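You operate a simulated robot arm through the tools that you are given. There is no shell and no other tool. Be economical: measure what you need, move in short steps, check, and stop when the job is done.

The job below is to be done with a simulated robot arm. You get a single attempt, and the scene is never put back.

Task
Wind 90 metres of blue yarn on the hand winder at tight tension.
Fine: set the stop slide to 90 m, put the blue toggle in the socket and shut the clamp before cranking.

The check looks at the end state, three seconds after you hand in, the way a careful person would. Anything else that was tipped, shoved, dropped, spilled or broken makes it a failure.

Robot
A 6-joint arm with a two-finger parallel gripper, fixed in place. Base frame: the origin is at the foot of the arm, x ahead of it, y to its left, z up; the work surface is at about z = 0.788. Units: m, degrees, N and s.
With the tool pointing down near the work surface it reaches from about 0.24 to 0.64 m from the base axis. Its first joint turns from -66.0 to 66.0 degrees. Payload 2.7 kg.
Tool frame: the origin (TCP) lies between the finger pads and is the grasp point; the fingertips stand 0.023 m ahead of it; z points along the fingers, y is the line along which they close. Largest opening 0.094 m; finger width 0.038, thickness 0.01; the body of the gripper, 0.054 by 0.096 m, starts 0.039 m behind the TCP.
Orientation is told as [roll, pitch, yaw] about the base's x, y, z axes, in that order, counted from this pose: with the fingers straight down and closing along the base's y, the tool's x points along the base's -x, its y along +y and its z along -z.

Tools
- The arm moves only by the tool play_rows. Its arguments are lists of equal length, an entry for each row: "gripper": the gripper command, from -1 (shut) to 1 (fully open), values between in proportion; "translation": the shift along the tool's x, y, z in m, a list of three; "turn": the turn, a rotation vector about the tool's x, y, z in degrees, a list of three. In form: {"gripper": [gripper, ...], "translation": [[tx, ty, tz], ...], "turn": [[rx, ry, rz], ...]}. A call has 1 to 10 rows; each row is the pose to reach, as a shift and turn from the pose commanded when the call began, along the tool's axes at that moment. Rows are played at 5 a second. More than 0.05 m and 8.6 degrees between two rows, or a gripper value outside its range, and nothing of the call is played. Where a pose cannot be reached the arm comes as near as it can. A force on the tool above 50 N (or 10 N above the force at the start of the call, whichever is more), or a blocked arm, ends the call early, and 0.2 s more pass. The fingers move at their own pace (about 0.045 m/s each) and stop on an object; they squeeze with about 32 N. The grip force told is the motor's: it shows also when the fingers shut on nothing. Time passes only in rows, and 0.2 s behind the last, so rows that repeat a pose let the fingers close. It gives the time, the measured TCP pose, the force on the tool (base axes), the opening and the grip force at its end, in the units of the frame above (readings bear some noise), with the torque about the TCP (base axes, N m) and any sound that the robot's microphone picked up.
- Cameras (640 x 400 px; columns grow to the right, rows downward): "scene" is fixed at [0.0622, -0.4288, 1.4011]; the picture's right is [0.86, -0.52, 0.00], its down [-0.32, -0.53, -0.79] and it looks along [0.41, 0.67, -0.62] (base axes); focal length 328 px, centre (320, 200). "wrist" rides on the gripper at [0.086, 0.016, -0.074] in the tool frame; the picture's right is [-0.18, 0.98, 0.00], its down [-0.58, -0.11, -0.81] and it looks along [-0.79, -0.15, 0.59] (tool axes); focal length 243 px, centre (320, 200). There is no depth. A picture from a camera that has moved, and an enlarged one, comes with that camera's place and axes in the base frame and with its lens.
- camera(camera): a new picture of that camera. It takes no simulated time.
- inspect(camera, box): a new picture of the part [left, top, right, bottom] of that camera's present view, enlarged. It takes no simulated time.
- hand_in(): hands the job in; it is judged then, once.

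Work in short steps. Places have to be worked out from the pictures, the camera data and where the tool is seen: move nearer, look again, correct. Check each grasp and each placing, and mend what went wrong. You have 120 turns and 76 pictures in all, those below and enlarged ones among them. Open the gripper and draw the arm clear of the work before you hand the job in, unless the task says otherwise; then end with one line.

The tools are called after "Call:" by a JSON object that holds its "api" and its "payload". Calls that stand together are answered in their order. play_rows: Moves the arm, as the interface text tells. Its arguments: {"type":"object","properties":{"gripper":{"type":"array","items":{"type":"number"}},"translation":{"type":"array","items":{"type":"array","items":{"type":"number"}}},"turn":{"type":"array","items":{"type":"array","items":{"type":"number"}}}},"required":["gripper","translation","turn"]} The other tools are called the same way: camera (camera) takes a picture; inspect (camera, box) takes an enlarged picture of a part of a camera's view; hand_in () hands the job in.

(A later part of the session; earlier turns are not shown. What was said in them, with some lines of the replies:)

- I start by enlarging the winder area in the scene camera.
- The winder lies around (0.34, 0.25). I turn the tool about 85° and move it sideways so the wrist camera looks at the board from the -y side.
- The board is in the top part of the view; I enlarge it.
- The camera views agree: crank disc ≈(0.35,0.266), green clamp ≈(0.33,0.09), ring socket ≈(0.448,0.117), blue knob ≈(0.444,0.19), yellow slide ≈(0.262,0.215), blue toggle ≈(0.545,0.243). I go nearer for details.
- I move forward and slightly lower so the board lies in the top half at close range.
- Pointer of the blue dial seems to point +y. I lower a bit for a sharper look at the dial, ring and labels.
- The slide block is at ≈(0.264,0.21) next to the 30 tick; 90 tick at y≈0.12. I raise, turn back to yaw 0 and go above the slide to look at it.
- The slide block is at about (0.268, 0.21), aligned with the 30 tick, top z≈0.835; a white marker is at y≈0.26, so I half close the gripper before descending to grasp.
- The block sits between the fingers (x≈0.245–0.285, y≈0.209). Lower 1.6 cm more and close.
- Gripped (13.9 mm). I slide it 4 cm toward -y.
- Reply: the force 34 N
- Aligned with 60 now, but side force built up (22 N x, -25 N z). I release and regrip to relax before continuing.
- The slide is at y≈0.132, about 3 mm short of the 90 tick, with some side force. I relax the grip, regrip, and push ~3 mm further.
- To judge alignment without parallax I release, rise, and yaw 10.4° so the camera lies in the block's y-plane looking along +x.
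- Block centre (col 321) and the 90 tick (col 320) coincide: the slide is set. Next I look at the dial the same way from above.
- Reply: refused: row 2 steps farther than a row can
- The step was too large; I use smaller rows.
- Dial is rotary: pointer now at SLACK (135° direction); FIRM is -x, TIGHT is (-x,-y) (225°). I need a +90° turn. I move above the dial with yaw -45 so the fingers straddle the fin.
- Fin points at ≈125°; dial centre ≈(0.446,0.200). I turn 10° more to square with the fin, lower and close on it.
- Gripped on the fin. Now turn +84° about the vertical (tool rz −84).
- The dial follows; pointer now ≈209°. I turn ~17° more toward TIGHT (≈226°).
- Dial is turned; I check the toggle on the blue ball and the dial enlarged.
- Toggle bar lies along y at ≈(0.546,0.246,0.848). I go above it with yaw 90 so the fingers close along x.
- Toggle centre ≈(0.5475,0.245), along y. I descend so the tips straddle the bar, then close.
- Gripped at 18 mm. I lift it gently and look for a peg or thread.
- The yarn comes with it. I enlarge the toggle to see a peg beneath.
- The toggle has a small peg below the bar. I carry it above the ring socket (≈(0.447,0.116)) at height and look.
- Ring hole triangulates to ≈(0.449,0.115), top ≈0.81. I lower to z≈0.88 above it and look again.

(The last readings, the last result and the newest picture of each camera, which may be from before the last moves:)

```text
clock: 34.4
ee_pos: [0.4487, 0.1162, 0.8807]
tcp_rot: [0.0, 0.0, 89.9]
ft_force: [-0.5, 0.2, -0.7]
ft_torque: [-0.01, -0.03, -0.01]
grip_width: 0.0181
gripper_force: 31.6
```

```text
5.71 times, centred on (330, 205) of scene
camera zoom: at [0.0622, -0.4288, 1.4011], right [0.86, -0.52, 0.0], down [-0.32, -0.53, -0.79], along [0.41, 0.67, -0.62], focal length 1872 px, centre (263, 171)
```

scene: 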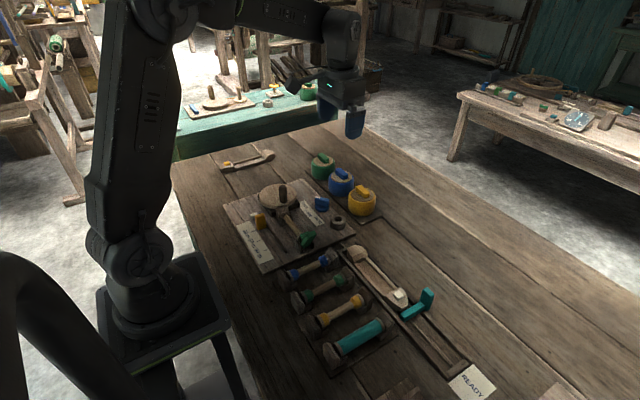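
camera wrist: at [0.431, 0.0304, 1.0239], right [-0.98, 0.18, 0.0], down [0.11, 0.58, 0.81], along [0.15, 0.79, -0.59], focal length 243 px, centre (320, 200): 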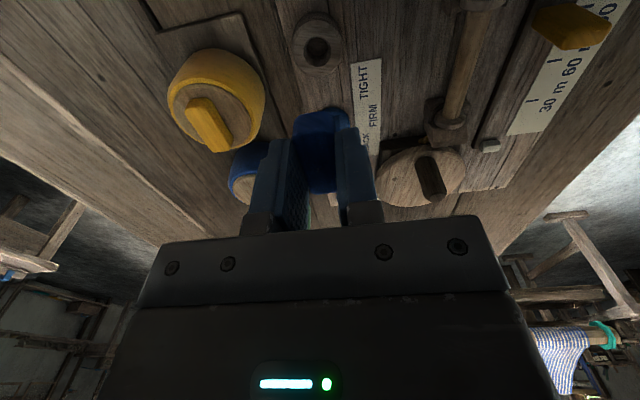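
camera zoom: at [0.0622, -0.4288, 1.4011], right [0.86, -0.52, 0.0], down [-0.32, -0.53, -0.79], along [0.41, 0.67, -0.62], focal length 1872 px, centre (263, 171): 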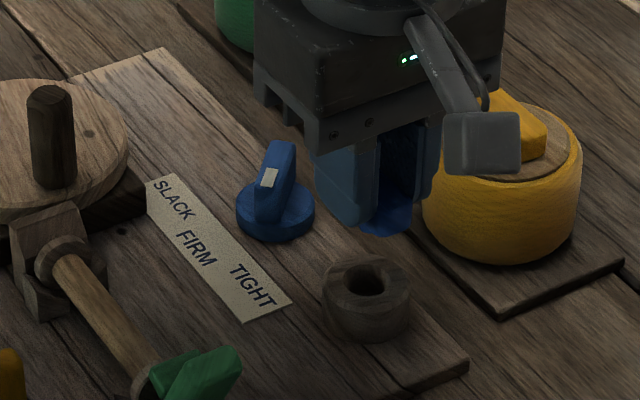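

Hole at ≈(0.449,0.115), top z≈0.811; the bar's bottom is ≈27 mm below TCP, so it should seat at TCP z≈0.838. I descend gently.

Call:
{"api": "play_rows", "payload": {"gripper": [-1, -1, -1, -1, -1], "translation": [[0.001, 0, 0.01], [0.001, 0, 0.018], [0.001, 0, 0.026], [0.001, 0, 0.031], [0.001, 0, 0.036]], "turn": [[0, 0, 0], [0, 0, 0], [0, 0, 0], [0, 0, 0], [0, 0, 0]]}}

Call:
{"api": "inspect", "payload": {"camera": "scene", "box": [300, 170, 360, 240]}}

Call:
{"api": "inspect", "payload": {"camera": "wrist", "box": [240, 0, 400, 200]}}

```text
clock: 35.6
ee_pos: [0.4497, 0.1155, 0.8441]
tcp_rot: [-0.1, 0.0, 89.9]
ft_force: [-0.3, -0.2, 0.1]
ft_torque: [0.03, -0.01, 0.01]
grip_width: 0.0182
gripper_force: 32.1
```

```text
5.71 times, centred on (330, 205) of scene
camera zoom: at [0.0622, -0.4288, 1.4011], right [0.86, -0.52, 0.0], down [-0.32, -0.53, -0.79], along [0.41, 0.67, -0.62], focal length 1872 px, centre (263, 171)
```

zoom: 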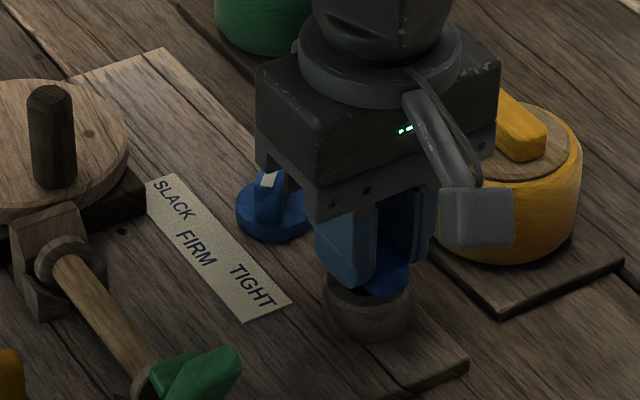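

```text
2.00 times, centred on (320, 100) of wrist
camera zoom: at [0.4347, 0.0296, 0.9193], right [-0.98, 0.19, 0.0], down [0.11, 0.58, 0.81], along [0.15, 0.79, -0.59], focal length 485 px, centre (320, 400)
```

zoom: 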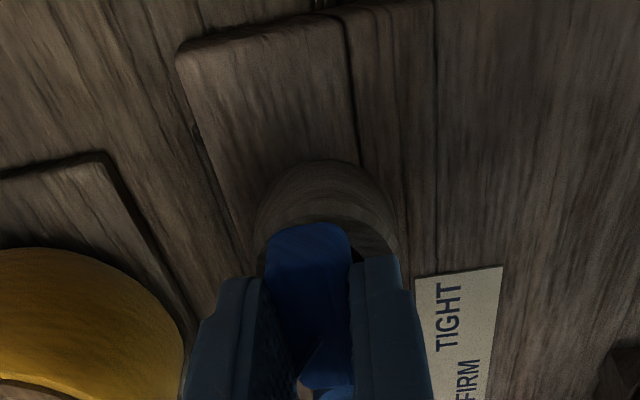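

Still free, no contact. Continue down to seat.

Call:
{"api": "play_rows", "payload": {"gripper": [-1, -1, -1, -1, -1], "translation": [[0, 0.0005, 0.003], [0, 0.0005, 0.006], [0, 0.0005, 0.008], [0, 0.0005, 0.01], [0, 0.0005, 0.012]], "turn": [[0, 0, 0], [0, 0, 0], [0, 0, 0], [0, 0, 0], [0, 0, 0]]}}

```text
clock: 36.8
ee_pos: [0.4495, 0.1155, 0.8356]
tcp_rot: [-0.2, -0.1, 90.0]
ft_force: [-13.0, -4.5, 45.7]
ft_torque: [-0.51, 0.69, -0.21]
grip_width: 0.0184
gripper_force: 32.3
```

Contact at z=0.8356 — about the predicted seated height. I ease up and release, then look.

Call:
{"api": "play_rows", "payload": {"gripper": [-1, -0.4, -0.3, -0.3, -0.2, -0.2, -0.2, -0.2], "translation": [[0, 0, -0.003], [0, 0, -0.003], [0, 0, -0.003], [0, 0, -0.003], [0, 0, -0.02], [0, 0, -0.05], [0, 0, -0.08], [0, 0, -0.1]], "turn": [[0, 0, 0], [0, 0, 0], [0, 0, 0], [0, 0, 0], [0, 0, 0], [0, 0, 0], [0, 0, 0], [0, 0, 0]]}}

Call:
{"api": "inspect", "payload": {"camera": "wrist", "box": [200, 0, 440, 200]}}

Call:
{"api": "inspect", "payload": {"camera": "scene", "box": [270, 160, 370, 250]}}

```text
clock: 38.6
ee_pos: [0.4484, 0.1142, 0.9298]
tcp_rot: [-0.1, 0.0, 89.9]
ft_force: [1.2, 0.2, 0.0]
ft_torque: [-0.02, 0.01, 0.0]
grip_width: 0.0378
gripper_force: 0.2
```

```text
2.00 times, centred on (320, 100) of wrist
camera zoom: at [0.4328, 0.0288, 1.0057], right [-0.98, 0.19, 0.0], down [0.11, 0.58, 0.81], along [0.15, 0.79, -0.59], focal length 485 px, centre (320, 400)
```

zoom: 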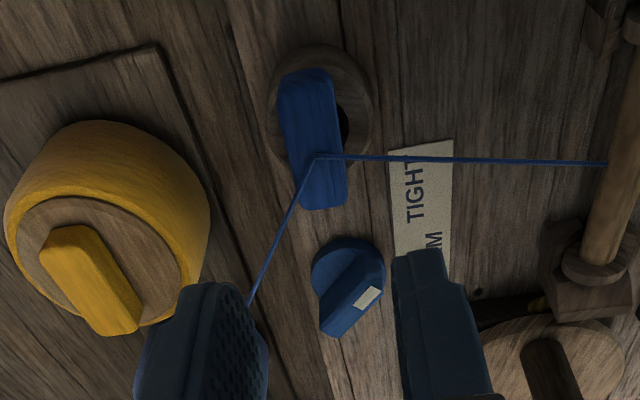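

```text
4.44 times, centred on (320, 205) of scene
camera zoom: at [0.0622, -0.4288, 1.4011], right [0.86, -0.52, 0.0], down [-0.32, -0.53, -0.79], along [0.41, 0.67, -0.62], focal length 1456 px, centre (320, 178)
```

zoom: 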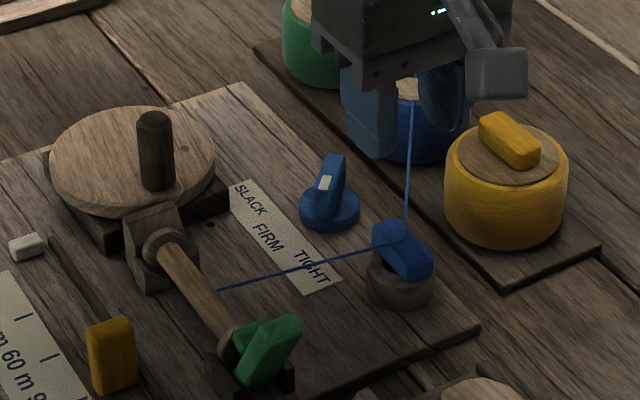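

The thread now runs from the toggle to the bobbin, so the socket took it. I check for a tilt.

Call:
{"api": "inspect", "payload": {"camera": "scene", "box": [318, 195, 358, 235]}}

Call:
{"api": "inspect", "payload": {"camera": "wrist", "box": [300, 10, 400, 110]}}

```text
10.00 times, centred on (338, 215) of scene
camera zoom: at [0.0622, -0.4288, 1.4011], right [0.86, -0.52, 0.0], down [-0.32, -0.53, -0.79], along [0.41, 0.67, -0.62], focal length 3276 px, centre (140, 50)
```

zoom: 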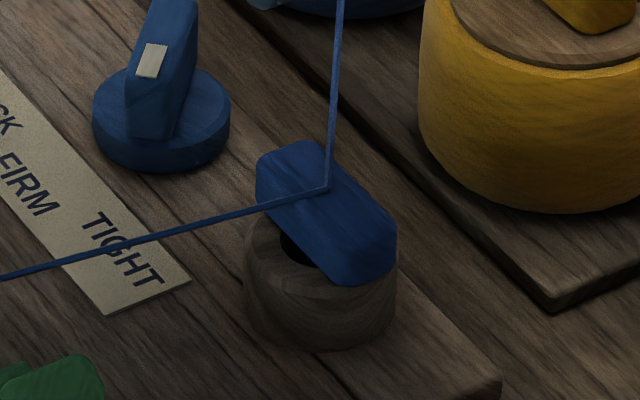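

```text
4.00 times, centred on (350, 60) of wrist
camera zoom: at [0.4328, 0.0288, 1.0057], right [-0.98, 0.19, 0.0], down [0.11, 0.58, 0.81], along [0.15, 0.79, -0.59], focal length 970 px, centre (200, 760)
```

zoom: 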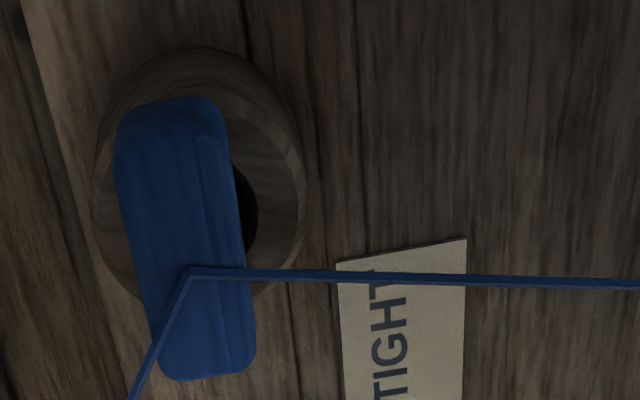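

The toggle lies flat on the ring, peg in the hole. Now I study the green clamp.

Call:
{"api": "inspect", "payload": {"camera": "scene", "box": [255, 195, 325, 265]}}

```text
5.71 times, centred on (290, 230) of scene
camera zoom: at [0.0622, -0.4288, 1.4011], right [0.86, -0.52, 0.0], down [-0.32, -0.53, -0.79], along [0.41, 0.67, -0.62], focal length 1872 px, centre (491, 29)
```

zoom: 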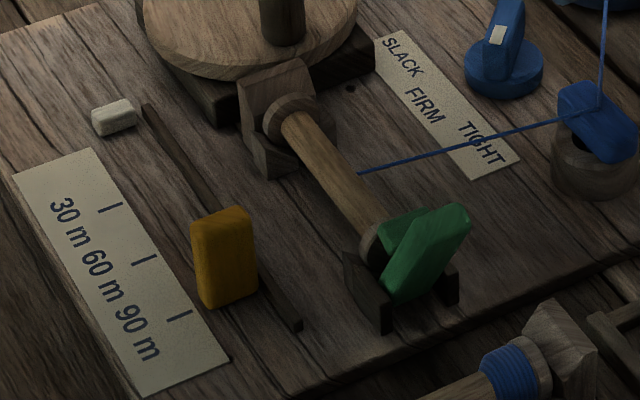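

The clamp paddle seems hinged near (0.33,0.085) leaning outward (-y). I move to view its profile along +x from the -x side.

Call:
{"api": "play_rows", "payload": {"gripper": [-0.5, -1, -1, -1, -1, -1, -1, -1, -1, -1], "translation": [[0, 0, -0.04], [-0.006, 0.02, -0.05], [-0.012, 0.04, -0.05], [-0.018, 0.06, -0.05], [-0.025, 0.08, -0.05], [-0.032, 0.1, -0.05], [-0.04, 0.12, -0.05], [-0.046, 0.14, -0.03], [-0.053, 0.16, 0], [-0.061, 0.178, 0.03]], "turn": [[0, 0, 8], [0, 0, 16], [0, 0, 24], [0, 0, 32], [0, 0, 40], [0, 0, 48], [0, 0, 56], [0, 0, 64], [0, 0, 72], [0, 0, 79.6]]}}

Call:
{"api": "camera", "payload": {"camera": "wrist"}}

```text
clock: 40.8
ee_pos: [0.2707, 0.1774, 0.9033]
tcp_rot: [0.0, 0.0, 10.3]
ft_force: [-0.8, 0.9, -0.3]
ft_torque: [-0.01, 0.02, 0.03]
grip_width: 0.0
gripper_force: 32.0
```

```text
28 pictures are left
camera wrist: at [0.1833, 0.1773, 0.9787], right [0.01, 1.0, 0.0], down [0.59, 0.0, 0.81], along [0.81, -0.01, -0.59], focal length 243 px, centre (320, 200)
```

wrist: 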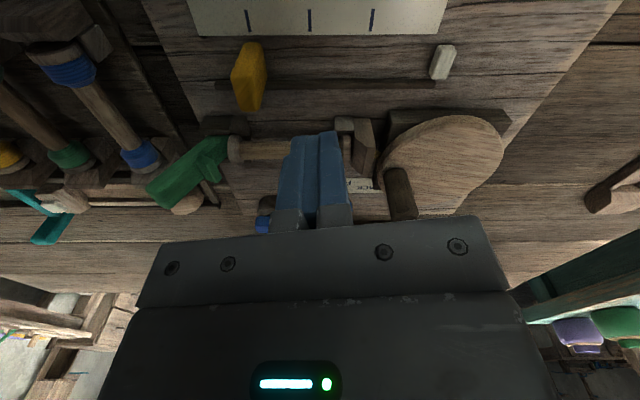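

Call:
{"api": "inspect", "payload": {"camera": "wrist", "box": [130, 100, 290, 220]}}

```text
3.33 times, centred on (210, 160) of wrist
camera zoom: at [0.1833, 0.1773, 0.9787], right [0.01, 1.0, 0.0], down [0.59, 0.0, 0.81], along [0.81, -0.01, -0.59], focal length 809 px, centre (687, 333)
```

zoom: 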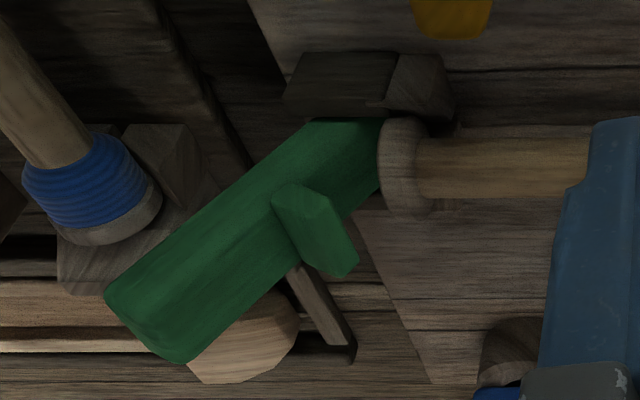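

Lever: hinge ≈(y 0.087, z 0.803), tip ≈(y 0.054, z 0.871), with a tab facing the bobbin: it closes by swinging the top toward +y. I go round to its outer side with closed fingers.

Call:
{"api": "play_rows", "payload": {"gripper": [-1, -1, -1, -1, -1, -1, -1, -1], "translation": [[0, 0, -0.04], [0, 0, -0.077], [-0.005, -0.035, -0.077], [-0.01, -0.07, -0.077], [-0.015, -0.105, -0.077], [-0.02, -0.14, -0.077], [-0.028, -0.18, -0.077], [-0.028, -0.18, -0.04]], "turn": [[0, 0, 0], [0, 0, 0], [0, 0, 3], [0, 0, 6], [0, 0, 10.3], [0, 0, 10.3], [0, 0, 10.3], [0, 0, 10.3]]}}

Call:
{"api": "play_rows", "payload": {"gripper": [-1, -1, -1], "translation": [[0, 0, 0.03], [0, 0, 0.055], [0, 0, 0.066]], "turn": [[0, 0, 0], [0, 0, 0], [0, 0, 0]]}}

Call:
{"api": "camera", "payload": {"camera": "wrist"}}

```text
clock: 42.6
ee_pos: [0.3303, 0.0049, 0.9424]
tcp_rot: [-0.1, 0.0, 0.0]
ft_force: [-0.1, 0.2, -0.4]
ft_torque: [0.01, 0.01, -0.01]
grip_width: 0.0
gripper_force: 31.7
```

```text
clock: 43.4
ee_pos: [0.3308, 0.0063, 0.8764]
tcp_rot: [0.0, 0.0, 0.0]
ft_force: [0.4, 0.6, 0.0]
ft_torque: [0.0, 0.03, -0.02]
grip_width: 0.0
gripper_force: 32.0
```

```text
26 pictures are left
camera wrist: at [0.2461, 0.0223, 0.9506], right [0.18, 0.98, 0.0], down [0.58, -0.11, 0.81], along [0.79, -0.15, -0.59], focal length 243 px, centre (320, 200)
```

wrist: 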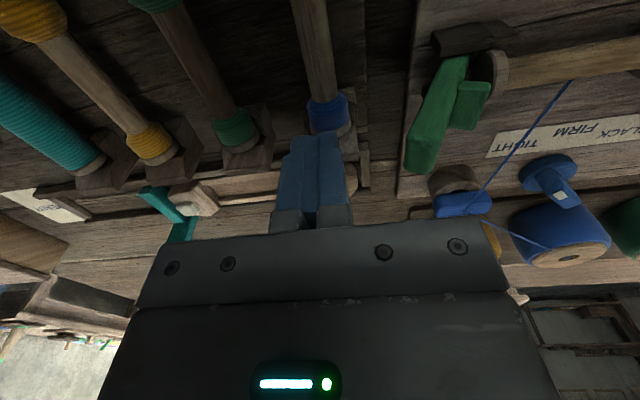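

Fingers are clear on the outer side. I push +y in small steps.

Call:
{"api": "play_rows", "payload": {"gripper": [-1, -1, -1, -1, -1, -1, -1], "translation": [[0, 0.012, 0], [0, 0.024, 0], [0, 0.036, 0], [0, 0.045, 0], [0, 0.053, 0], [0, 0.06, 0], [0, 0.067, 0]], "turn": [[0, 0, 0], [0, 0, 0], [0, 0, 0], [0, 0, 0], [0, 0, 0], [0, 0, 0], [0, 0, 0]]}}

Call:
{"api": "inspect", "payload": {"camera": "wrist", "box": [240, 0, 480, 210]}}

```text
clock: 44.7
ee_pos: [0.3312, 0.0604, 0.8774]
tcp_rot: [0.0, -0.2, 0.0]
ft_force: [-5.9, -2.2, 11.6]
ft_torque: [0.13, 0.12, 0.06]
grip_width: 0.0002
gripper_force: 31.9
stopped in row 6: the force on the tool passed its limit at 57 N (the readings are from after the stop); the commanded pose is now the measured one
```

```text
1.90 times, centred on (360, 105) of wrist
camera zoom: at [0.2458, 0.0768, 0.9534], right [0.18, 0.98, 0.0], down [0.58, -0.11, 0.81], along [0.8, -0.15, -0.59], focal length 462 px, centre (244, 381)
```

zoom: 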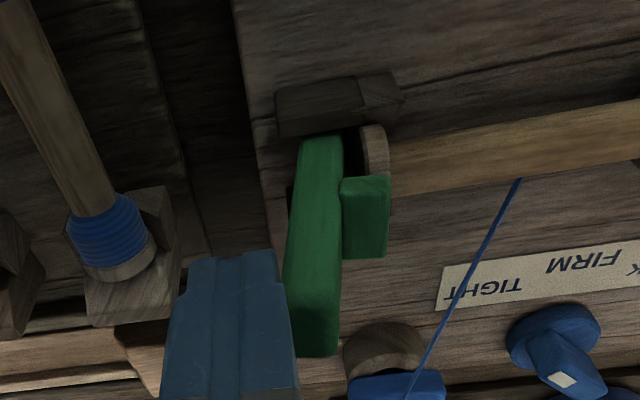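

The push ended at 57 N with the lever near vertical and its tab over the bobbin's end flange. I back off and see whether it stays.

Call:
{"api": "play_rows", "payload": {"gripper": [-1, -1, -1], "translation": [[0, -0.01, 0], [0, -0.025, 0], [0, -0.04, 0]], "turn": [[0, 0, 0], [0, 0, 0], [0, 0, 0]]}}

Call:
{"api": "inspect", "payload": {"camera": "wrist", "box": [300, 0, 500, 200]}}

Call:
{"api": "inspect", "payload": {"camera": "scene", "box": [265, 205, 325, 265]}}

```text
clock: 45.5
ee_pos: [0.3316, 0.0191, 0.8767]
tcp_rot: [0.2, -0.3, 0.1]
ft_force: [-0.3, 0.2, 0.8]
ft_torque: [0.02, 0.03, 0.02]
grip_width: 0.0
gripper_force: 31.6
```

```text
2.00 times, centred on (400, 100) of wrist
camera zoom: at [0.2461, 0.0357, 0.9516], right [0.18, 0.98, 0.0], down [0.58, -0.11, 0.81], along [0.8, -0.15, -0.59], focal length 485 px, centre (160, 400)
```

zoom: 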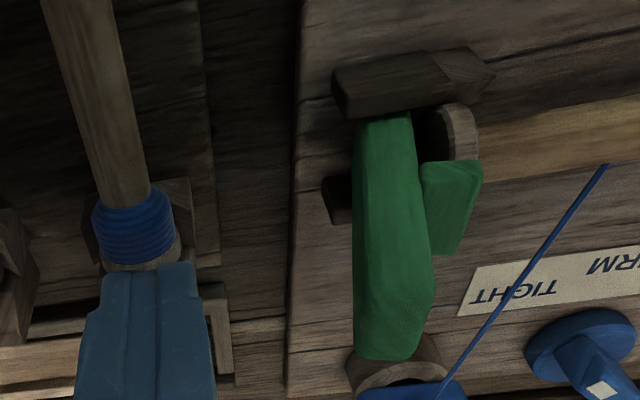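

```text
6.67 times, centred on (295, 235) of scene
camera zoom: at [0.0622, -0.4288, 1.4011], right [0.86, -0.52, 0.0], down [-0.32, -0.53, -0.79], along [0.41, 0.67, -0.62], focal length 2184 px, centre (487, -33)
```

zoom: 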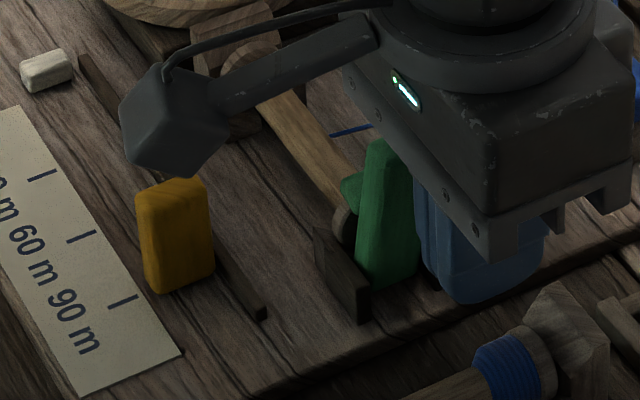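

The lever stays mostly up, but may have eased back a little. I push again, slightly higher on the lever and slower, to feel the stop.

Call:
{"api": "play_rows", "payload": {"gripper": [-1, -1, -1, -1, -1, -1, -1, -1, -1, -1], "translation": [[0, 0.0, -0.008], [0, 0.02, -0.008], [0, 0.034, -0.008], [0, 0.038, -0.008], [0, 0.042, -0.008], [0, 0.045, -0.008], [0, 0.047, -0.008], [0, 0.049, -0.008], [0, 0.051, -0.008], [0, 0.053, -0.008]], "turn": [[0, 0, 0], [0, 0, 0], [0, 0, 0], [0, 0, 0], [0, 0, 0], [0, 0, 0], [0, 0, 0], [0, 0, 0], [0, 0, 0], [0, 0, 0]]}}

Call:
{"api": "inspect", "payload": {"camera": "wrist", "box": [240, 0, 440, 200]}}

```text
clock: 47.7
ee_pos: [0.3325, 0.0729, 0.8847]
tcp_rot: [0.0, -0.3, 0.0]
ft_force: [1.8, -15.8, 9.4]
ft_torque: [-0.18, 0.0, -0.01]
grip_width: 0.0001
gripper_force: 32.1
```

```text
2.00 times, centred on (340, 100) of wrist
camera zoom: at [0.2461, 0.0892, 0.9612], right [0.18, 0.98, 0.0], down [0.58, -0.11, 0.81], along [0.8, -0.15, -0.59], focal length 485 px, centre (280, 400)
```

zoom: 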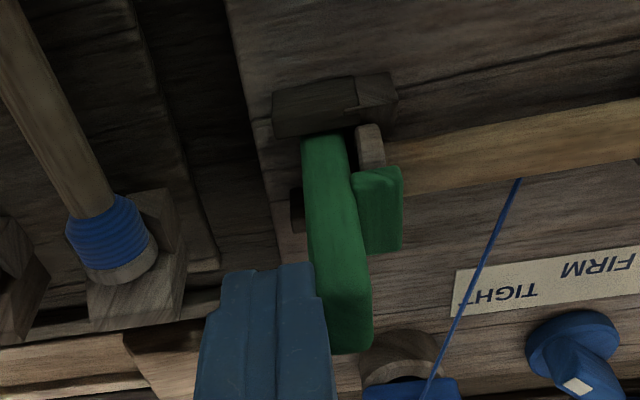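

It moves on (~16 N friction), so not yet at its end. Keep pushing.

Call:
{"api": "play_rows", "payload": {"gripper": [-1, -1, -1, -1, -1, -1, -1, -1], "translation": [[0, 0.003, 0], [0, 0.006, 0], [0, 0.009, 0], [0, 0.012, 0], [0, 0.015, 0], [0, 0.018, 0], [0, 0.021, 0], [0, 0.024, 0]], "turn": [[0, 0, 0], [0, 0, 0], [0, 0, 0], [0, 0, 0], [0, 0, 0], [0, 0, 0], [0, 0, 0], [0, 0, 0]]}}

```text
clock: 48.3
ee_pos: [0.3312, 0.0734, 0.8851]
tcp_rot: [-0.3, -0.2, 0.0]
ft_force: [6.1, -23.4, 3.3]
ft_torque: [-0.44, -0.07, 0.01]
grip_width: 0.0002
gripper_force: 32.0
stopped in row 2: the force on the tool passed its limit at 54 N (the readings are from after the stop); the commanded pose is now the measured one
```

A hard stop now at y=0.073 (lever just vertical, tab on the flange). I back off, rise, and look.

Call:
{"api": "play_rows", "payload": {"gripper": [-1, -1, -1, -1, -1], "translation": [[0, -0.01, 0], [0, -0.03, 0], [0, -0.05, 0], [0, -0.055, -0.02], [0, -0.055, -0.03]], "turn": [[0, 0, 0], [0, 0, 0], [0, 0, 0], [0, 0, 0], [0, 0, 0]]}}

Call:
{"api": "inspect", "payload": {"camera": "wrist", "box": [300, 0, 500, 200]}}

```text
clock: 49.5
ee_pos: [0.3312, 0.0212, 0.9159]
tcp_rot: [-0.1, -0.3, -0.1]
ft_force: [0.0, -0.7, 0.4]
ft_torque: [0.04, 0.0, 0.0]
grip_width: 0.0001
gripper_force: 32.2
```

```text
2.00 times, centred on (400, 100) of wrist
camera zoom: at [0.2453, 0.0385, 0.9917], right [0.19, 0.98, 0.0], down [0.58, -0.11, 0.81], along [0.8, -0.15, -0.59], focal length 485 px, centre (160, 400)
```

zoom: 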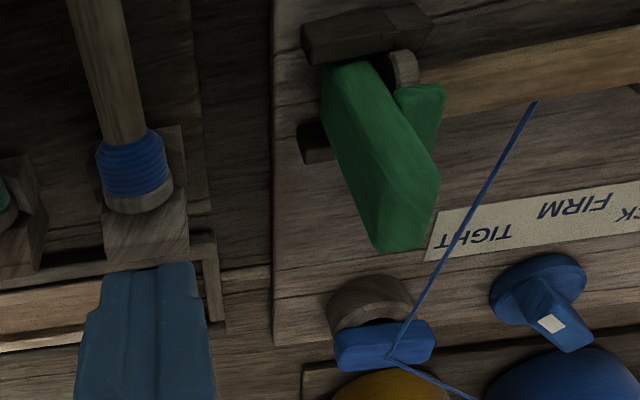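

Lever looks vertical with the tab at the flange. One more slow push to confirm the stop is real.

Call:
{"api": "play_rows", "payload": {"gripper": [-1, -1, -1, -1, -1, -1, -1, -1, -1, -1], "translation": [[0, 0.0, 0.022], [0, 0.025, 0.026], [0, 0.042, 0.026], [0, 0.048, 0.026], [0, 0.05, 0.026], [0, 0.052, 0.026], [0, 0.0535, 0.026], [0, 0.055, 0.026], [0, 0.0565, 0.026], [0, 0.058, 0.026]], "turn": [[0, 0, 0], [0, 0, 0], [0, 0, 0], [0, 0, 0], [0, 0, 0], [0, 0, 0], [0, 0, 0], [0, 0, 0], [0, 0, 0], [0, 0, 0]]}}

```text
clock: 51.7
ee_pos: [0.3333, 0.073, 0.8898]
tcp_rot: [-0.4, -0.2, -0.2]
ft_force: [4.8, -23.0, 3.7]
ft_torque: [-0.4, -0.08, 0.07]
grip_width: 0.0
gripper_force: 32.4
stopped in row 10: the force on the tool passed its limit at 52 N (the readings are from after the stop); the commanded pose is now the measured one
```

Same stop at y=0.073: the clamp is shut. I withdraw and move to look at the crank.

Call:
{"api": "play_rows", "payload": {"gripper": [-1, -1, -1, -1, -1, -1, -1, -1, -1, -1], "translation": [[0, -0.03, 0], [0, -0.035, -0.04], [0, -0.03, -0.08], [0.005, 0.01, -0.1], [0.01, 0.05, -0.1], [0.015, 0.09, -0.1], [0.02, 0.12, -0.1], [0.025, 0.15, -0.1], [0.03, 0.18, -0.1], [0.033, 0.197, -0.09]], "turn": [[0, 0, 0], [0, 0, 0], [0, 0, 0], [0, 0, -2], [0, 0, -5], [0, 0, -8], [0, 0, -10.4], [0, 0, -10.4], [0, 0, -10.4], [0, 0, -10.4]]}}

Call:
{"api": "inspect", "payload": {"camera": "wrist", "box": [160, 0, 480, 200]}}

```text
clock: 53.9
ee_pos: [0.2975, 0.2742, 0.9806]
tcp_rot: [-0.3, -0.2, 10.2]
ft_force: [1.1, 0.1, 0.5]
ft_torque: [-0.03, 0.02, -0.01]
grip_width: 0.0
gripper_force: 32.1
```

```text
2.00 times, centred on (320, 100) of wrist
camera zoom: at [0.2113, 0.2744, 1.0553], right [0.01, 1.0, 0.0], down [0.59, 0.0, 0.81], along [0.81, -0.01, -0.59], focal length 485 px, centre (320, 400)
```

zoom: 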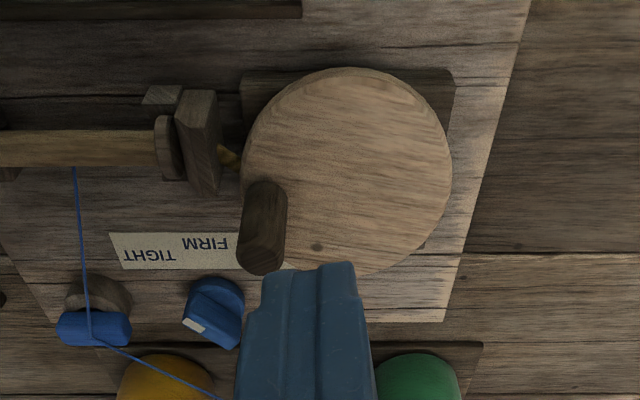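

Disc centre ≈(0.348,0.2845), top ≈0.82; peg ≈(0.349,0.2453), top ≈0.876; dial clearly points to TIGHT. I turn to yaw 90 and come over the peg, gripper open.

Call:
{"api": "play_rows", "payload": {"gripper": [-0.5, 0, 0, 0, 0, 0, 0, 0, 0, 0], "translation": [[0, 0, 0], [-0.01, -0.008, 0], [-0.015, -0.012, 0], [-0.02, -0.017, 0], [-0.025, -0.02, 0], [-0.03, -0.025, 0], [-0.035, -0.03, 0.0], [-0.04, -0.035, 0.01], [-0.0455, -0.0377, 0.02], [-0.0455, -0.0377, 0.035]], "turn": [[0, 0, -8], [0, 0, -16], [0, 0, -24], [0, 0, -32], [0, 0, -40], [0, 0, -48], [0, 0, -56], [0, 0, -64], [0, 0, -72], [0, 0, -79.8]]}}

Call:
{"api": "camera", "payload": {"camera": "wrist"}}

```text
clock: 56.1
ee_pos: [0.3505, 0.245, 0.943]
tcp_rot: [-0.3, 0.2, 90.2]
ft_force: [0.2, 0.2, -0.6]
ft_torque: [-0.02, 0.0, -0.02]
grip_width: 0.0471
gripper_force: 0.0
```

```text
19 pictures are left
camera wrist: at [0.3359, 0.1583, 1.0196], right [-0.98, 0.18, -0.01], down [0.1, 0.58, 0.8], along [0.15, 0.79, -0.59], focal length 243 px, centre (320, 200)
```

wrist: 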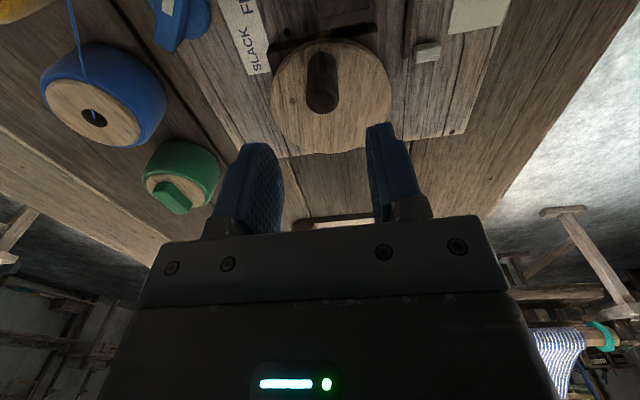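

Peg ≈(0.351,0.2455), disc centre ≈(0.35,0.283). I descend and grip the peg.

Call:
{"api": "play_rows", "payload": {"gripper": [0, 0, 0, -1, -1, -1, -1], "translation": [[0, 0, 0.03], [0, 0, 0.06], [0, 0, 0.074], [0, 0, 0.074], [0, 0, 0.074], [0, 0, 0.074], [0, 0, 0.074]], "turn": [[0, 0, 0], [0, 0, 0], [0, 0, 0], [0, 0, 0], [0, 0, 0], [0, 0, 0], [0, 0, 0]]}}

```text
clock: 57.7
ee_pos: [0.3486, 0.2447, 0.8685]
tcp_rot: [-0.3, 0.2, 90.0]
ft_force: [1.3, 1.1, -4.5]
ft_torque: [0.34, 0.68, 0.02]
grip_width: 0.0216
gripper_force: 45.0
```

Gripped (21.6 mm). I try a first 30° clockwise (seen from above).

Call:
{"api": "play_rows", "payload": {"gripper": [-1, -1, -1, -1, -1], "translation": [[-0.0002, 0.004, 0], [-0.0008, 0.008, 0], [-0.0019, 0.0119, 0], [-0.0033, 0.0157, 0], [-0.0052, 0.0192, 0]], "turn": [[0, 0, 0], [0, 0, 0], [0, 0, 0], [0, 0, 0], [0, 0, 0]]}}

```text
clock: 58.9
ee_pos: [0.3319, 0.2502, 0.8701]
tcp_rot: [-0.3, 0.2, 90.0]
ft_force: [9.8, 15.4, -23.8]
ft_torque: [0.96, 0.67, 0.02]
grip_width: 0.0217
gripper_force: 44.7
```

It turns; the force hints at a somewhat smaller circle (centre ≈(0.349,0.279), R≈0.0345). I continue to 90°.

Call:
{"api": "play_rows", "payload": {"gripper": [-1, -1, -1, -1, -1, -1], "translation": [[-0.0027, 0.0026, 0], [-0.0069, 0.0068, 0], [-0.0119, 0.0103, 0], [-0.0173, 0.0128, 0], [-0.0231, 0.0144, 0], [-0.0291, 0.0149, 0]], "turn": [[0, 0, 0], [0, 0, 0], [0, 0, 0], [0, 0, 0], [0, 0, 0], [0, 0, 0]]}}

Call:
{"api": "inspect", "payload": {"camera": "scene", "box": [210, 160, 330, 260]}}

```text
clock: 60.3
ee_pos: [0.311, 0.2763, 0.87]
tcp_rot: [0.3, 0.8, 89.9]
ft_force: [-44.7, -11.3, 18.2]
ft_torque: [1.01, -0.2, -0.03]
grip_width: 0.0211
gripper_force: 44.7
```

```text
4.00 times, centred on (270, 210) of scene
camera zoom: at [0.0609, -0.4293, 1.401], right [0.86, -0.52, 0.0], down [-0.32, -0.53, -0.79], along [0.41, 0.67, -0.62], focal length 1310 px, centre (520, 160)
```

zoom: 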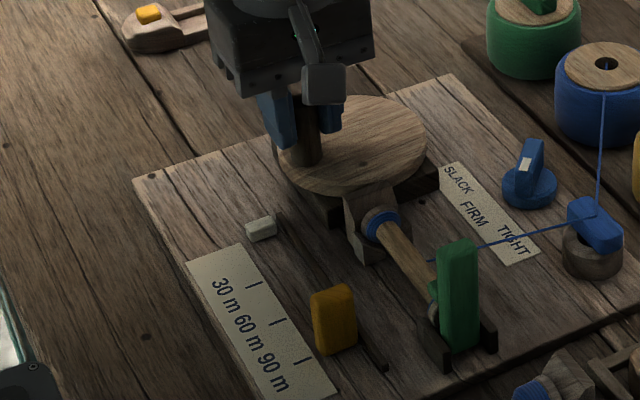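

Yarn is winding onto the bobbin, so clockwise is right. Refit of the circle: centre (0.351,0.285), R≈0.0405. I go on to ~220°.

Call:
{"api": "play_rows", "payload": {"gripper": [-1, -1, -1, -1, -1, -1, -1, -1, -1, -1], "translation": [[-0.0025, 0.0038, 0], [-0.013, 0.0034, 0], [-0.0231, 0.0002, 0], [-0.032, -0.0055, 0], [-0.0392, -0.0133, 0], [-0.0441, -0.0226, 0], [-0.0463, -0.033, 0], [-0.0459, -0.0435, 0], [-0.0427, -0.0536, 0], [-0.037, -0.0625, 0]], "turn": [[0, 0, 0], [0, 0, 0], [0, 0, 0], [0, 0, 0], [0, 0, 0], [0, 0, 0], [0, 0, 0], [0, 0, 0], [0, 0, 0], [0, 0, 0]]}}

```text
clock: 62.5
ee_pos: [0.3781, 0.3136, 0.8697]
tcp_rot: [0.0, 0.6, 89.9]
ft_force: [-10.6, -9.1, -2.6]
ft_torque: [0.49, 0.63, 0.01]
grip_width: 0.0214
gripper_force: 44.8
```

Smooth. Refined centre (0.350,0.2845), R 0.040; complete the first turn.

Call:
{"api": "play_rows", "payload": {"gripper": [-1, -1, -1, -1, -1, -1, -1, -1, -1, -1], "translation": [[0.0086, -0.0058, 0], [0.0178, -0.0106, 0], [0.028, -0.0128, 0], [0.0384, -0.0124, 0], [0.0484, -0.0093, 0], [0.0572, -0.0036, 0], [0.0643, 0.0041, 0], [0.0691, 0.0133, 0], [0.0713, 0.0235, 0], [0.0709, 0.0339, 0]], "turn": [[0, 0, 0], [0, 0, 0], [0, 0, 0], [0, 0, 0], [0, 0, 0], [0, 0, 0], [0, 0, 0], [0, 0, 0], [0, 0, 0], [0, 0, 0]]}}

Call:
{"api": "inspect", "payload": {"camera": "scene", "box": [220, 170, 330, 270]}}

```text
clock: 64.7
ee_pos: [0.3457, 0.2426, 0.87]
tcp_rot: [-0.4, 0.1, 90.1]
ft_force: [2.3, 5.5, 1.3]
ft_torque: [0.96, 0.5, -0.02]
grip_width: 0.0211
gripper_force: 45.0
```

```text
4.00 times, centred on (275, 220) of scene
camera zoom: at [0.0622, -0.4288, 1.4011], right [0.86, -0.52, 0.0], down [-0.32, -0.53, -0.79], along [0.41, 0.67, -0.62], focal length 1310 px, centre (500, 120)
```

zoom: 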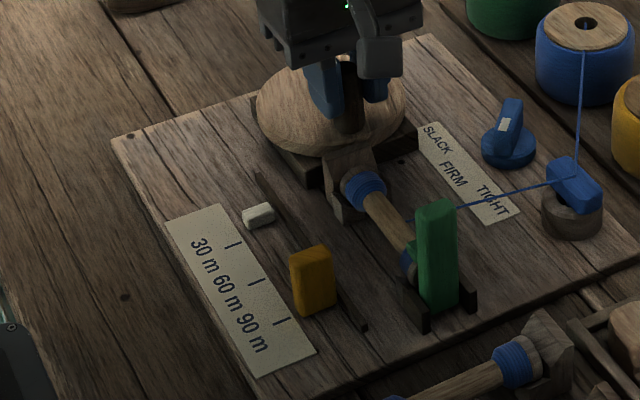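

One turn done (~366°): the white counter moved about 30 m worth toward the slide. Second turn, first half.

Call:
{"api": "play_rows", "payload": {"gripper": [-1, -1, -1, -1, -1, -1, -1, -1, -1, -1], "translation": [[-0.0017, 0.0072, 0], [-0.0078, 0.0181, 0], [-0.0169, 0.0267, 0], [-0.0283, 0.0319, 0], [-0.0407, 0.0335, 0], [-0.053, 0.0311, 0], [-0.0639, 0.025, 0], [-0.0725, 0.0159, 0], [-0.0777, 0.0045, 0], [-0.0793, -0.0079, 0]], "turn": [[0, 0, 0], [0, 0, 0], [0, 0, 0], [0, 0, 0], [0, 0, 0], [0, 0, 0], [0, 0, 0], [0, 0, 0], [0, 0, 0], [0, 0, 0]]}}

Call:
{"api": "play_rows", "payload": {"gripper": [-1, -1, -1, -1, -1, -1, -1, -1, -1, -1], "translation": [[0.0024, -0.0123, 0], [0.0085, -0.0232, 0], [0.0176, -0.0318, 0], [0.029, -0.037, 0], [0.0414, -0.0386, 0], [0.0537, -0.0362, 0], [0.0646, -0.0301, 0], [0.0732, -0.021, 0], [0.0784, -0.0096, 0], [0.08, 0.0028, 0]], "turn": [[0, 0, 0], [0, 0, 0], [0, 0, 0], [0, 0, 0], [0, 0, 0], [0, 0, 0], [0, 0, 0], [0, 0, 0], [0, 0, 0], [0, 0, 0]]}}

Call:
{"api": "inspect", "payload": {"camera": "scene", "box": [220, 170, 330, 270]}}

```text
clock: 66.9
ee_pos: [0.3551, 0.3222, 0.8698]
tcp_rot: [-0.4, 0.2, 89.9]
ft_force: [1.6, 7.8, -18.0]
ft_torque: [1.14, 0.59, -0.01]
grip_width: 0.0211
gripper_force: 44.8
```

```text
clock: 69.1
ee_pos: [0.3493, 0.2425, 0.8695]
tcp_rot: [-0.3, 0.2, 90.0]
ft_force: [1.3, 2.1, -27.9]
ft_torque: [0.27, 0.42, 0.01]
grip_width: 0.0211
gripper_force: 44.8
```

```text
4.00 times, centred on (275, 220) of scene
camera zoom: at [0.0625, -0.4286, 1.4012], right [0.86, -0.52, 0.0], down [-0.32, -0.53, -0.79], along [0.41, 0.67, -0.62], focal length 1310 px, centre (500, 120)
```

zoom: 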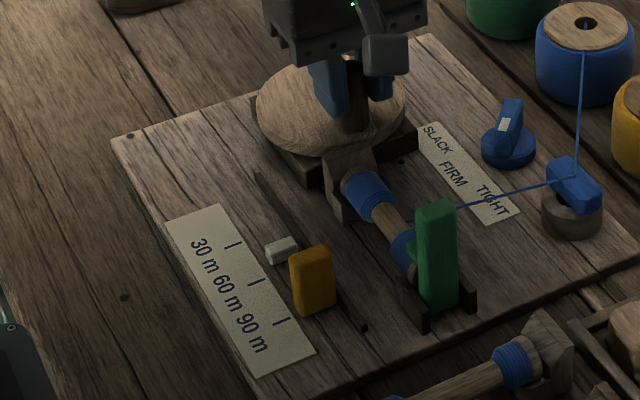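

Two turns done; the counter has about one turn left to reach the stop slide. Third turn, first half.

Call:
{"api": "play_rows", "payload": {"gripper": [-1, -1, -1, -1, -1, -1, -1, -1, -1, -1], "translation": [[-0.0024, 0.0123, 0], [-0.0085, 0.0232, 0], [-0.0176, 0.0318, 0], [-0.029, 0.037, 0], [-0.0414, 0.0386, 0], [-0.0537, 0.0362, 0], [-0.0646, 0.0301, 0], [-0.0732, 0.021, 0], [-0.0784, 0.0096, 0], [-0.08, -0.0028, 0]], "turn": [[0, 0, 0], [0, 0, 0], [0, 0, 0], [0, 0, 0], [0, 0, 0], [0, 0, 0], [0, 0, 0], [0, 0, 0], [0, 0, 0], [0, 0, 0]]}}

Call:
{"api": "inspect", "payload": {"camera": "scene", "box": [220, 170, 330, 270]}}

```text
clock: 71.3
ee_pos: [0.3557, 0.322, 0.8695]
tcp_rot: [-0.5, 0.3, 89.9]
ft_force: [-0.4, -3.0, 19.2]
ft_torque: [1.09, 0.57, 0.0]
grip_width: 0.021
gripper_force: 45.2
```

```text
4.00 times, centred on (275, 220) of scene
camera zoom: at [0.062, -0.4291, 1.401], right [0.86, -0.52, 0.0], down [-0.32, -0.53, -0.79], along [0.41, 0.67, -0.62], focal length 1310 px, centre (500, 120)
```

zoom: 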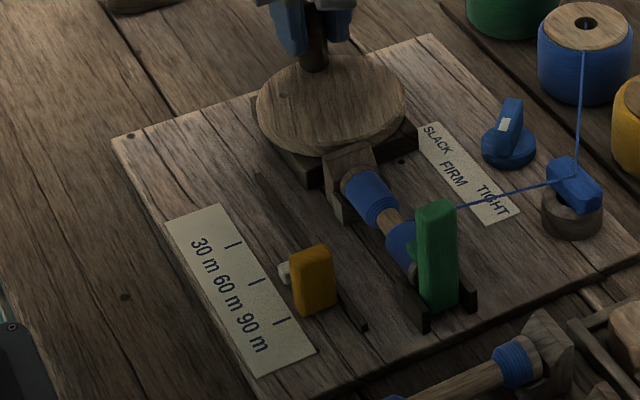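

Half a turn remains; I go on more slowly to ~280°.

Call:
{"api": "play_rows", "payload": {"gripper": [-1, -1, -1, -1, -1, -1, -1, -1], "translation": [[0.0012, -0.0083, 0], [0.004, -0.0161, 0], [0.0085, -0.0232, 0], [0.0143, -0.0292, 0], [0.0212, -0.0339, 0], [0.029, -0.037, 0], [0.0372, -0.0385, 0], [0.0456, -0.0382, 0]], "turn": [[0, 0, 0], [0, 0, 0], [0, 0, 0], [0, 0, 0], [0, 0, 0], [0, 0, 0], [0, 0, 0], [0, 0, 0]]}}

Call:
{"api": "inspect", "payload": {"camera": "scene", "box": [230, 205, 310, 265]}}

```text
clock: 73.1
ee_pos: [0.3902, 0.2771, 0.8695]
tcp_rot: [-0.1, 0.3, 89.9]
ft_force: [-12.3, 3.7, -17.5]
ft_torque: [0.45, -0.09, 0.06]
grip_width: 0.0212
gripper_force: 45.2
```

```text
6.67 times, centred on (270, 235) of scene
camera zoom: at [0.0621, -0.4286, 1.4012], right [0.86, -0.52, 0.0], down [-0.32, -0.53, -0.79], along [0.41, 0.67, -0.62], focal length 2184 px, centre (653, -33)
```

zoom: 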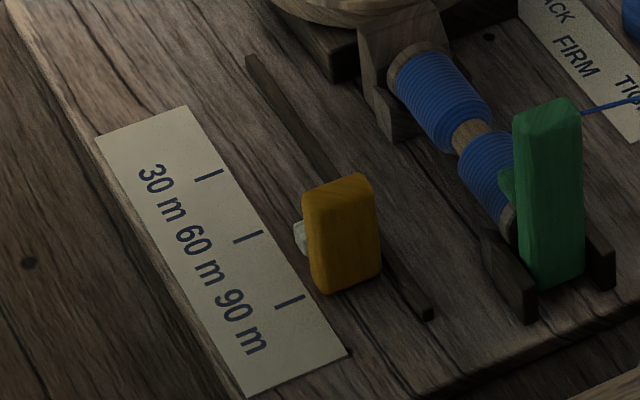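

Call:
{"api": "play_rows", "payload": {"gripper": [-1, -1, -1, -1, -1, -1], "translation": [[0.0068, 0.0016, 0], [0.0132, 0.0043, 0], [0.019, 0.0081, 0], [0.0241, 0.0128, 0], [0.0283, 0.0184, 0], [0.0315, 0.0246, 0]], "turn": [[0, 0, 0], [0, 0, 0], [0, 0, 0], [0, 0, 0], [0, 0, 0], [0, 0, 0]]}}

Call:
{"api": "inspect", "payload": {"camera": "scene", "box": [230, 205, 310, 265]}}

```text
clock: 74.5
ee_pos: [0.3645, 0.2463, 0.8697]
tcp_rot: [-0.2, 0.3, 90.0]
ft_force: [-2.3, 6.6, -33.4]
ft_torque: [0.2, 0.39, 0.05]
grip_width: 0.0212
gripper_force: 45.1
```

```text
6.67 times, centred on (270, 235) of scene
camera zoom: at [0.0625, -0.4284, 1.4012], right [0.86, -0.52, 0.0], down [-0.32, -0.53, -0.79], along [0.41, 0.67, -0.62], focal length 2184 px, centre (653, -33)
```

zoom: 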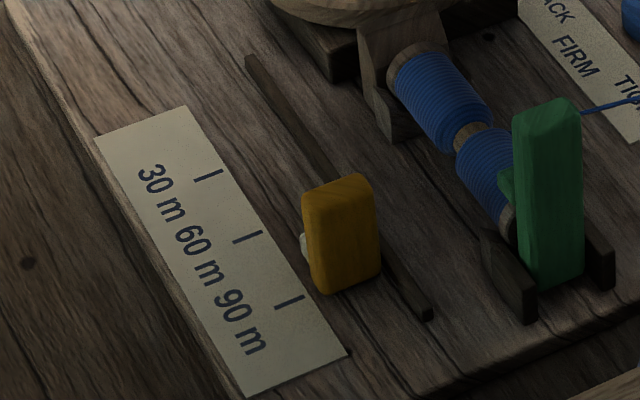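

Call:
{"api": "play_rows", "payload": {"gripper": [-1, -1, -1, -1, -1, -1], "translation": [[0.0013, 0.004, 0], [0.0023, 0.008, 0], [0.0028, 0.0122, 0], [0.0029, 0.0164, 0], [0.0025, 0.0206, 0], [0.0025, 0.0206, 0]], "turn": [[0, 0, 0], [0, 0, 0], [0, 0, 0], [0, 0, 0], [0, 0, 0], [0, 0, 0]]}}

Call:
{"api": "inspect", "payload": {"camera": "scene", "box": [230, 205, 310, 265]}}

```text
clock: 75.8
ee_pos: [0.351, 0.2422, 0.8714]
tcp_rot: [-0.8, 0.0, 89.9]
ft_force: [12.0, 2.6, -9.9]
ft_torque: [-0.67, 0.95, -0.03]
grip_width: 0.0211
gripper_force: 45.1
stopped in row 6: the force on the tool passed its limit at 52 N (the readings are from after the stop); the commanded pose is now the measured one
```

```text
6.67 times, centred on (270, 235) of scene
camera zoom: at [0.0626, -0.4287, 1.4011], right [0.86, -0.52, 0.0], down [-0.32, -0.53, -0.79], along [0.41, 0.67, -0.62], focal length 2184 px, centre (653, -33)
```

zoom: 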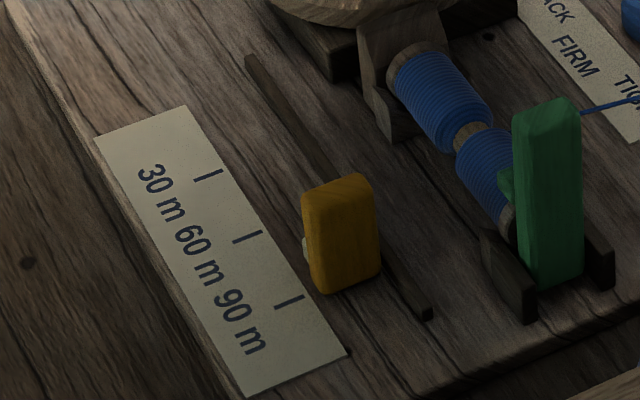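

The crank is stopped hard at three full turns, with the slide unmoved: 90 m reached. I release the peg and rise.

Call:
{"api": "play_rows", "payload": {"gripper": [-0.3, -0.1, 0, 0, 0, 0, 0, 0], "translation": [[0, 0, 0], [0, 0, 0], [0, 0, 0], [0, 0, -0.03], [0, 0, -0.06], [0, 0, -0.1], [0.0, 0.0, -0.13], [0, 0, -0.16]], "turn": [[0, 0, 0], [0, 0, 0], [0, 0, 0], [0, 0, 0], [0, 0, 0], [0, 0, 0], [0, 0, 0], [0, 0, 0]]}}

Call:
{"api": "play_rows", "payload": {"gripper": [0.5, 1, 1, 1, 1], "translation": [[0.03, 0, 0], [0.06, 0, 0], [0.09, 0, 0], [0.12, 0, 0], [0.15, 0, 0]], "turn": [[0, 0, 0], [0, 0, 0], [0, 0, 0], [0, 0, 0], [0, 0, 0]]}}

Call:
{"api": "inspect", "payload": {"camera": "wrist", "box": [170, 0, 480, 200]}}

Call:
{"api": "camera", "payload": {"camera": "scene"}}

```text
clock: 77.5
ee_pos: [0.3497, 0.2425, 1.0296]
tcp_rot: [-0.7, 0.1, 89.9]
ft_force: [-0.2, -0.4, 0.7]
ft_torque: [-0.06, 0.0, 0.03]
grip_width: 0.0469
gripper_force: 0.1
```

```text
clock: 78.8
ee_pos: [0.3453, 0.0921, 1.0311]
tcp_rot: [-0.9, 0.1, 89.9]
ft_force: [-0.5, -0.2, -1.0]
ft_torque: [0.01, -0.02, 0.01]
grip_width: 0.0941
gripper_force: 0.0
```

```text
2.00 times, centred on (325, 100) of wrist
camera zoom: at [0.3298, 0.0073, 1.1062], right [-0.98, 0.18, -0.01], down [0.1, 0.58, 0.81], along [0.16, 0.79, -0.59], focal length 485 px, centre (310, 400)
```

zoom: 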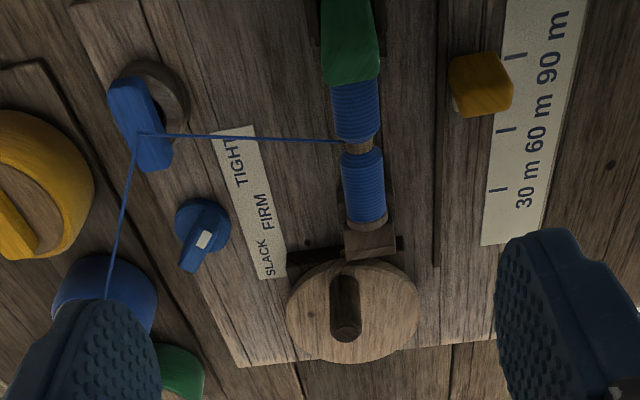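

```text
10 pictures are left
```

scene: 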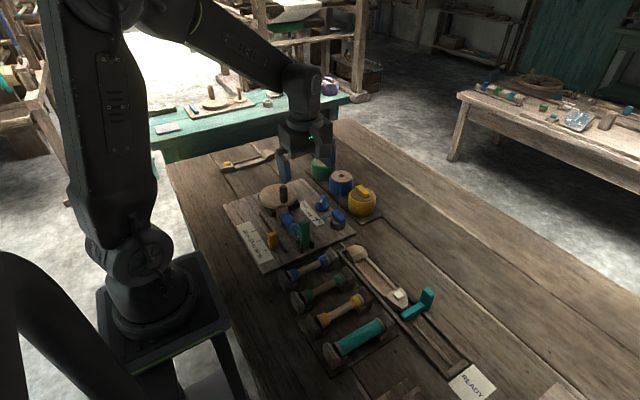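

Everything shows as wanted: slide at 90 with the counter against it, dial on TIGHT, toggle seated, clamp shut, bobbin wound, arm clear and gripper open. Handing in.

Call:
{"api": "hand_in", "payload": {}}

```text
The job is handed in.
```

I wound the blue yarn onto the bobbin until the crank stopped hard at three full turns, with the stop slide at 90 m, the dial on TIGHT, the blue toggle in the socket and the clamp shut beforehand; the toggle sits a few millimetres off-centre in its ring. I have handed the job in.
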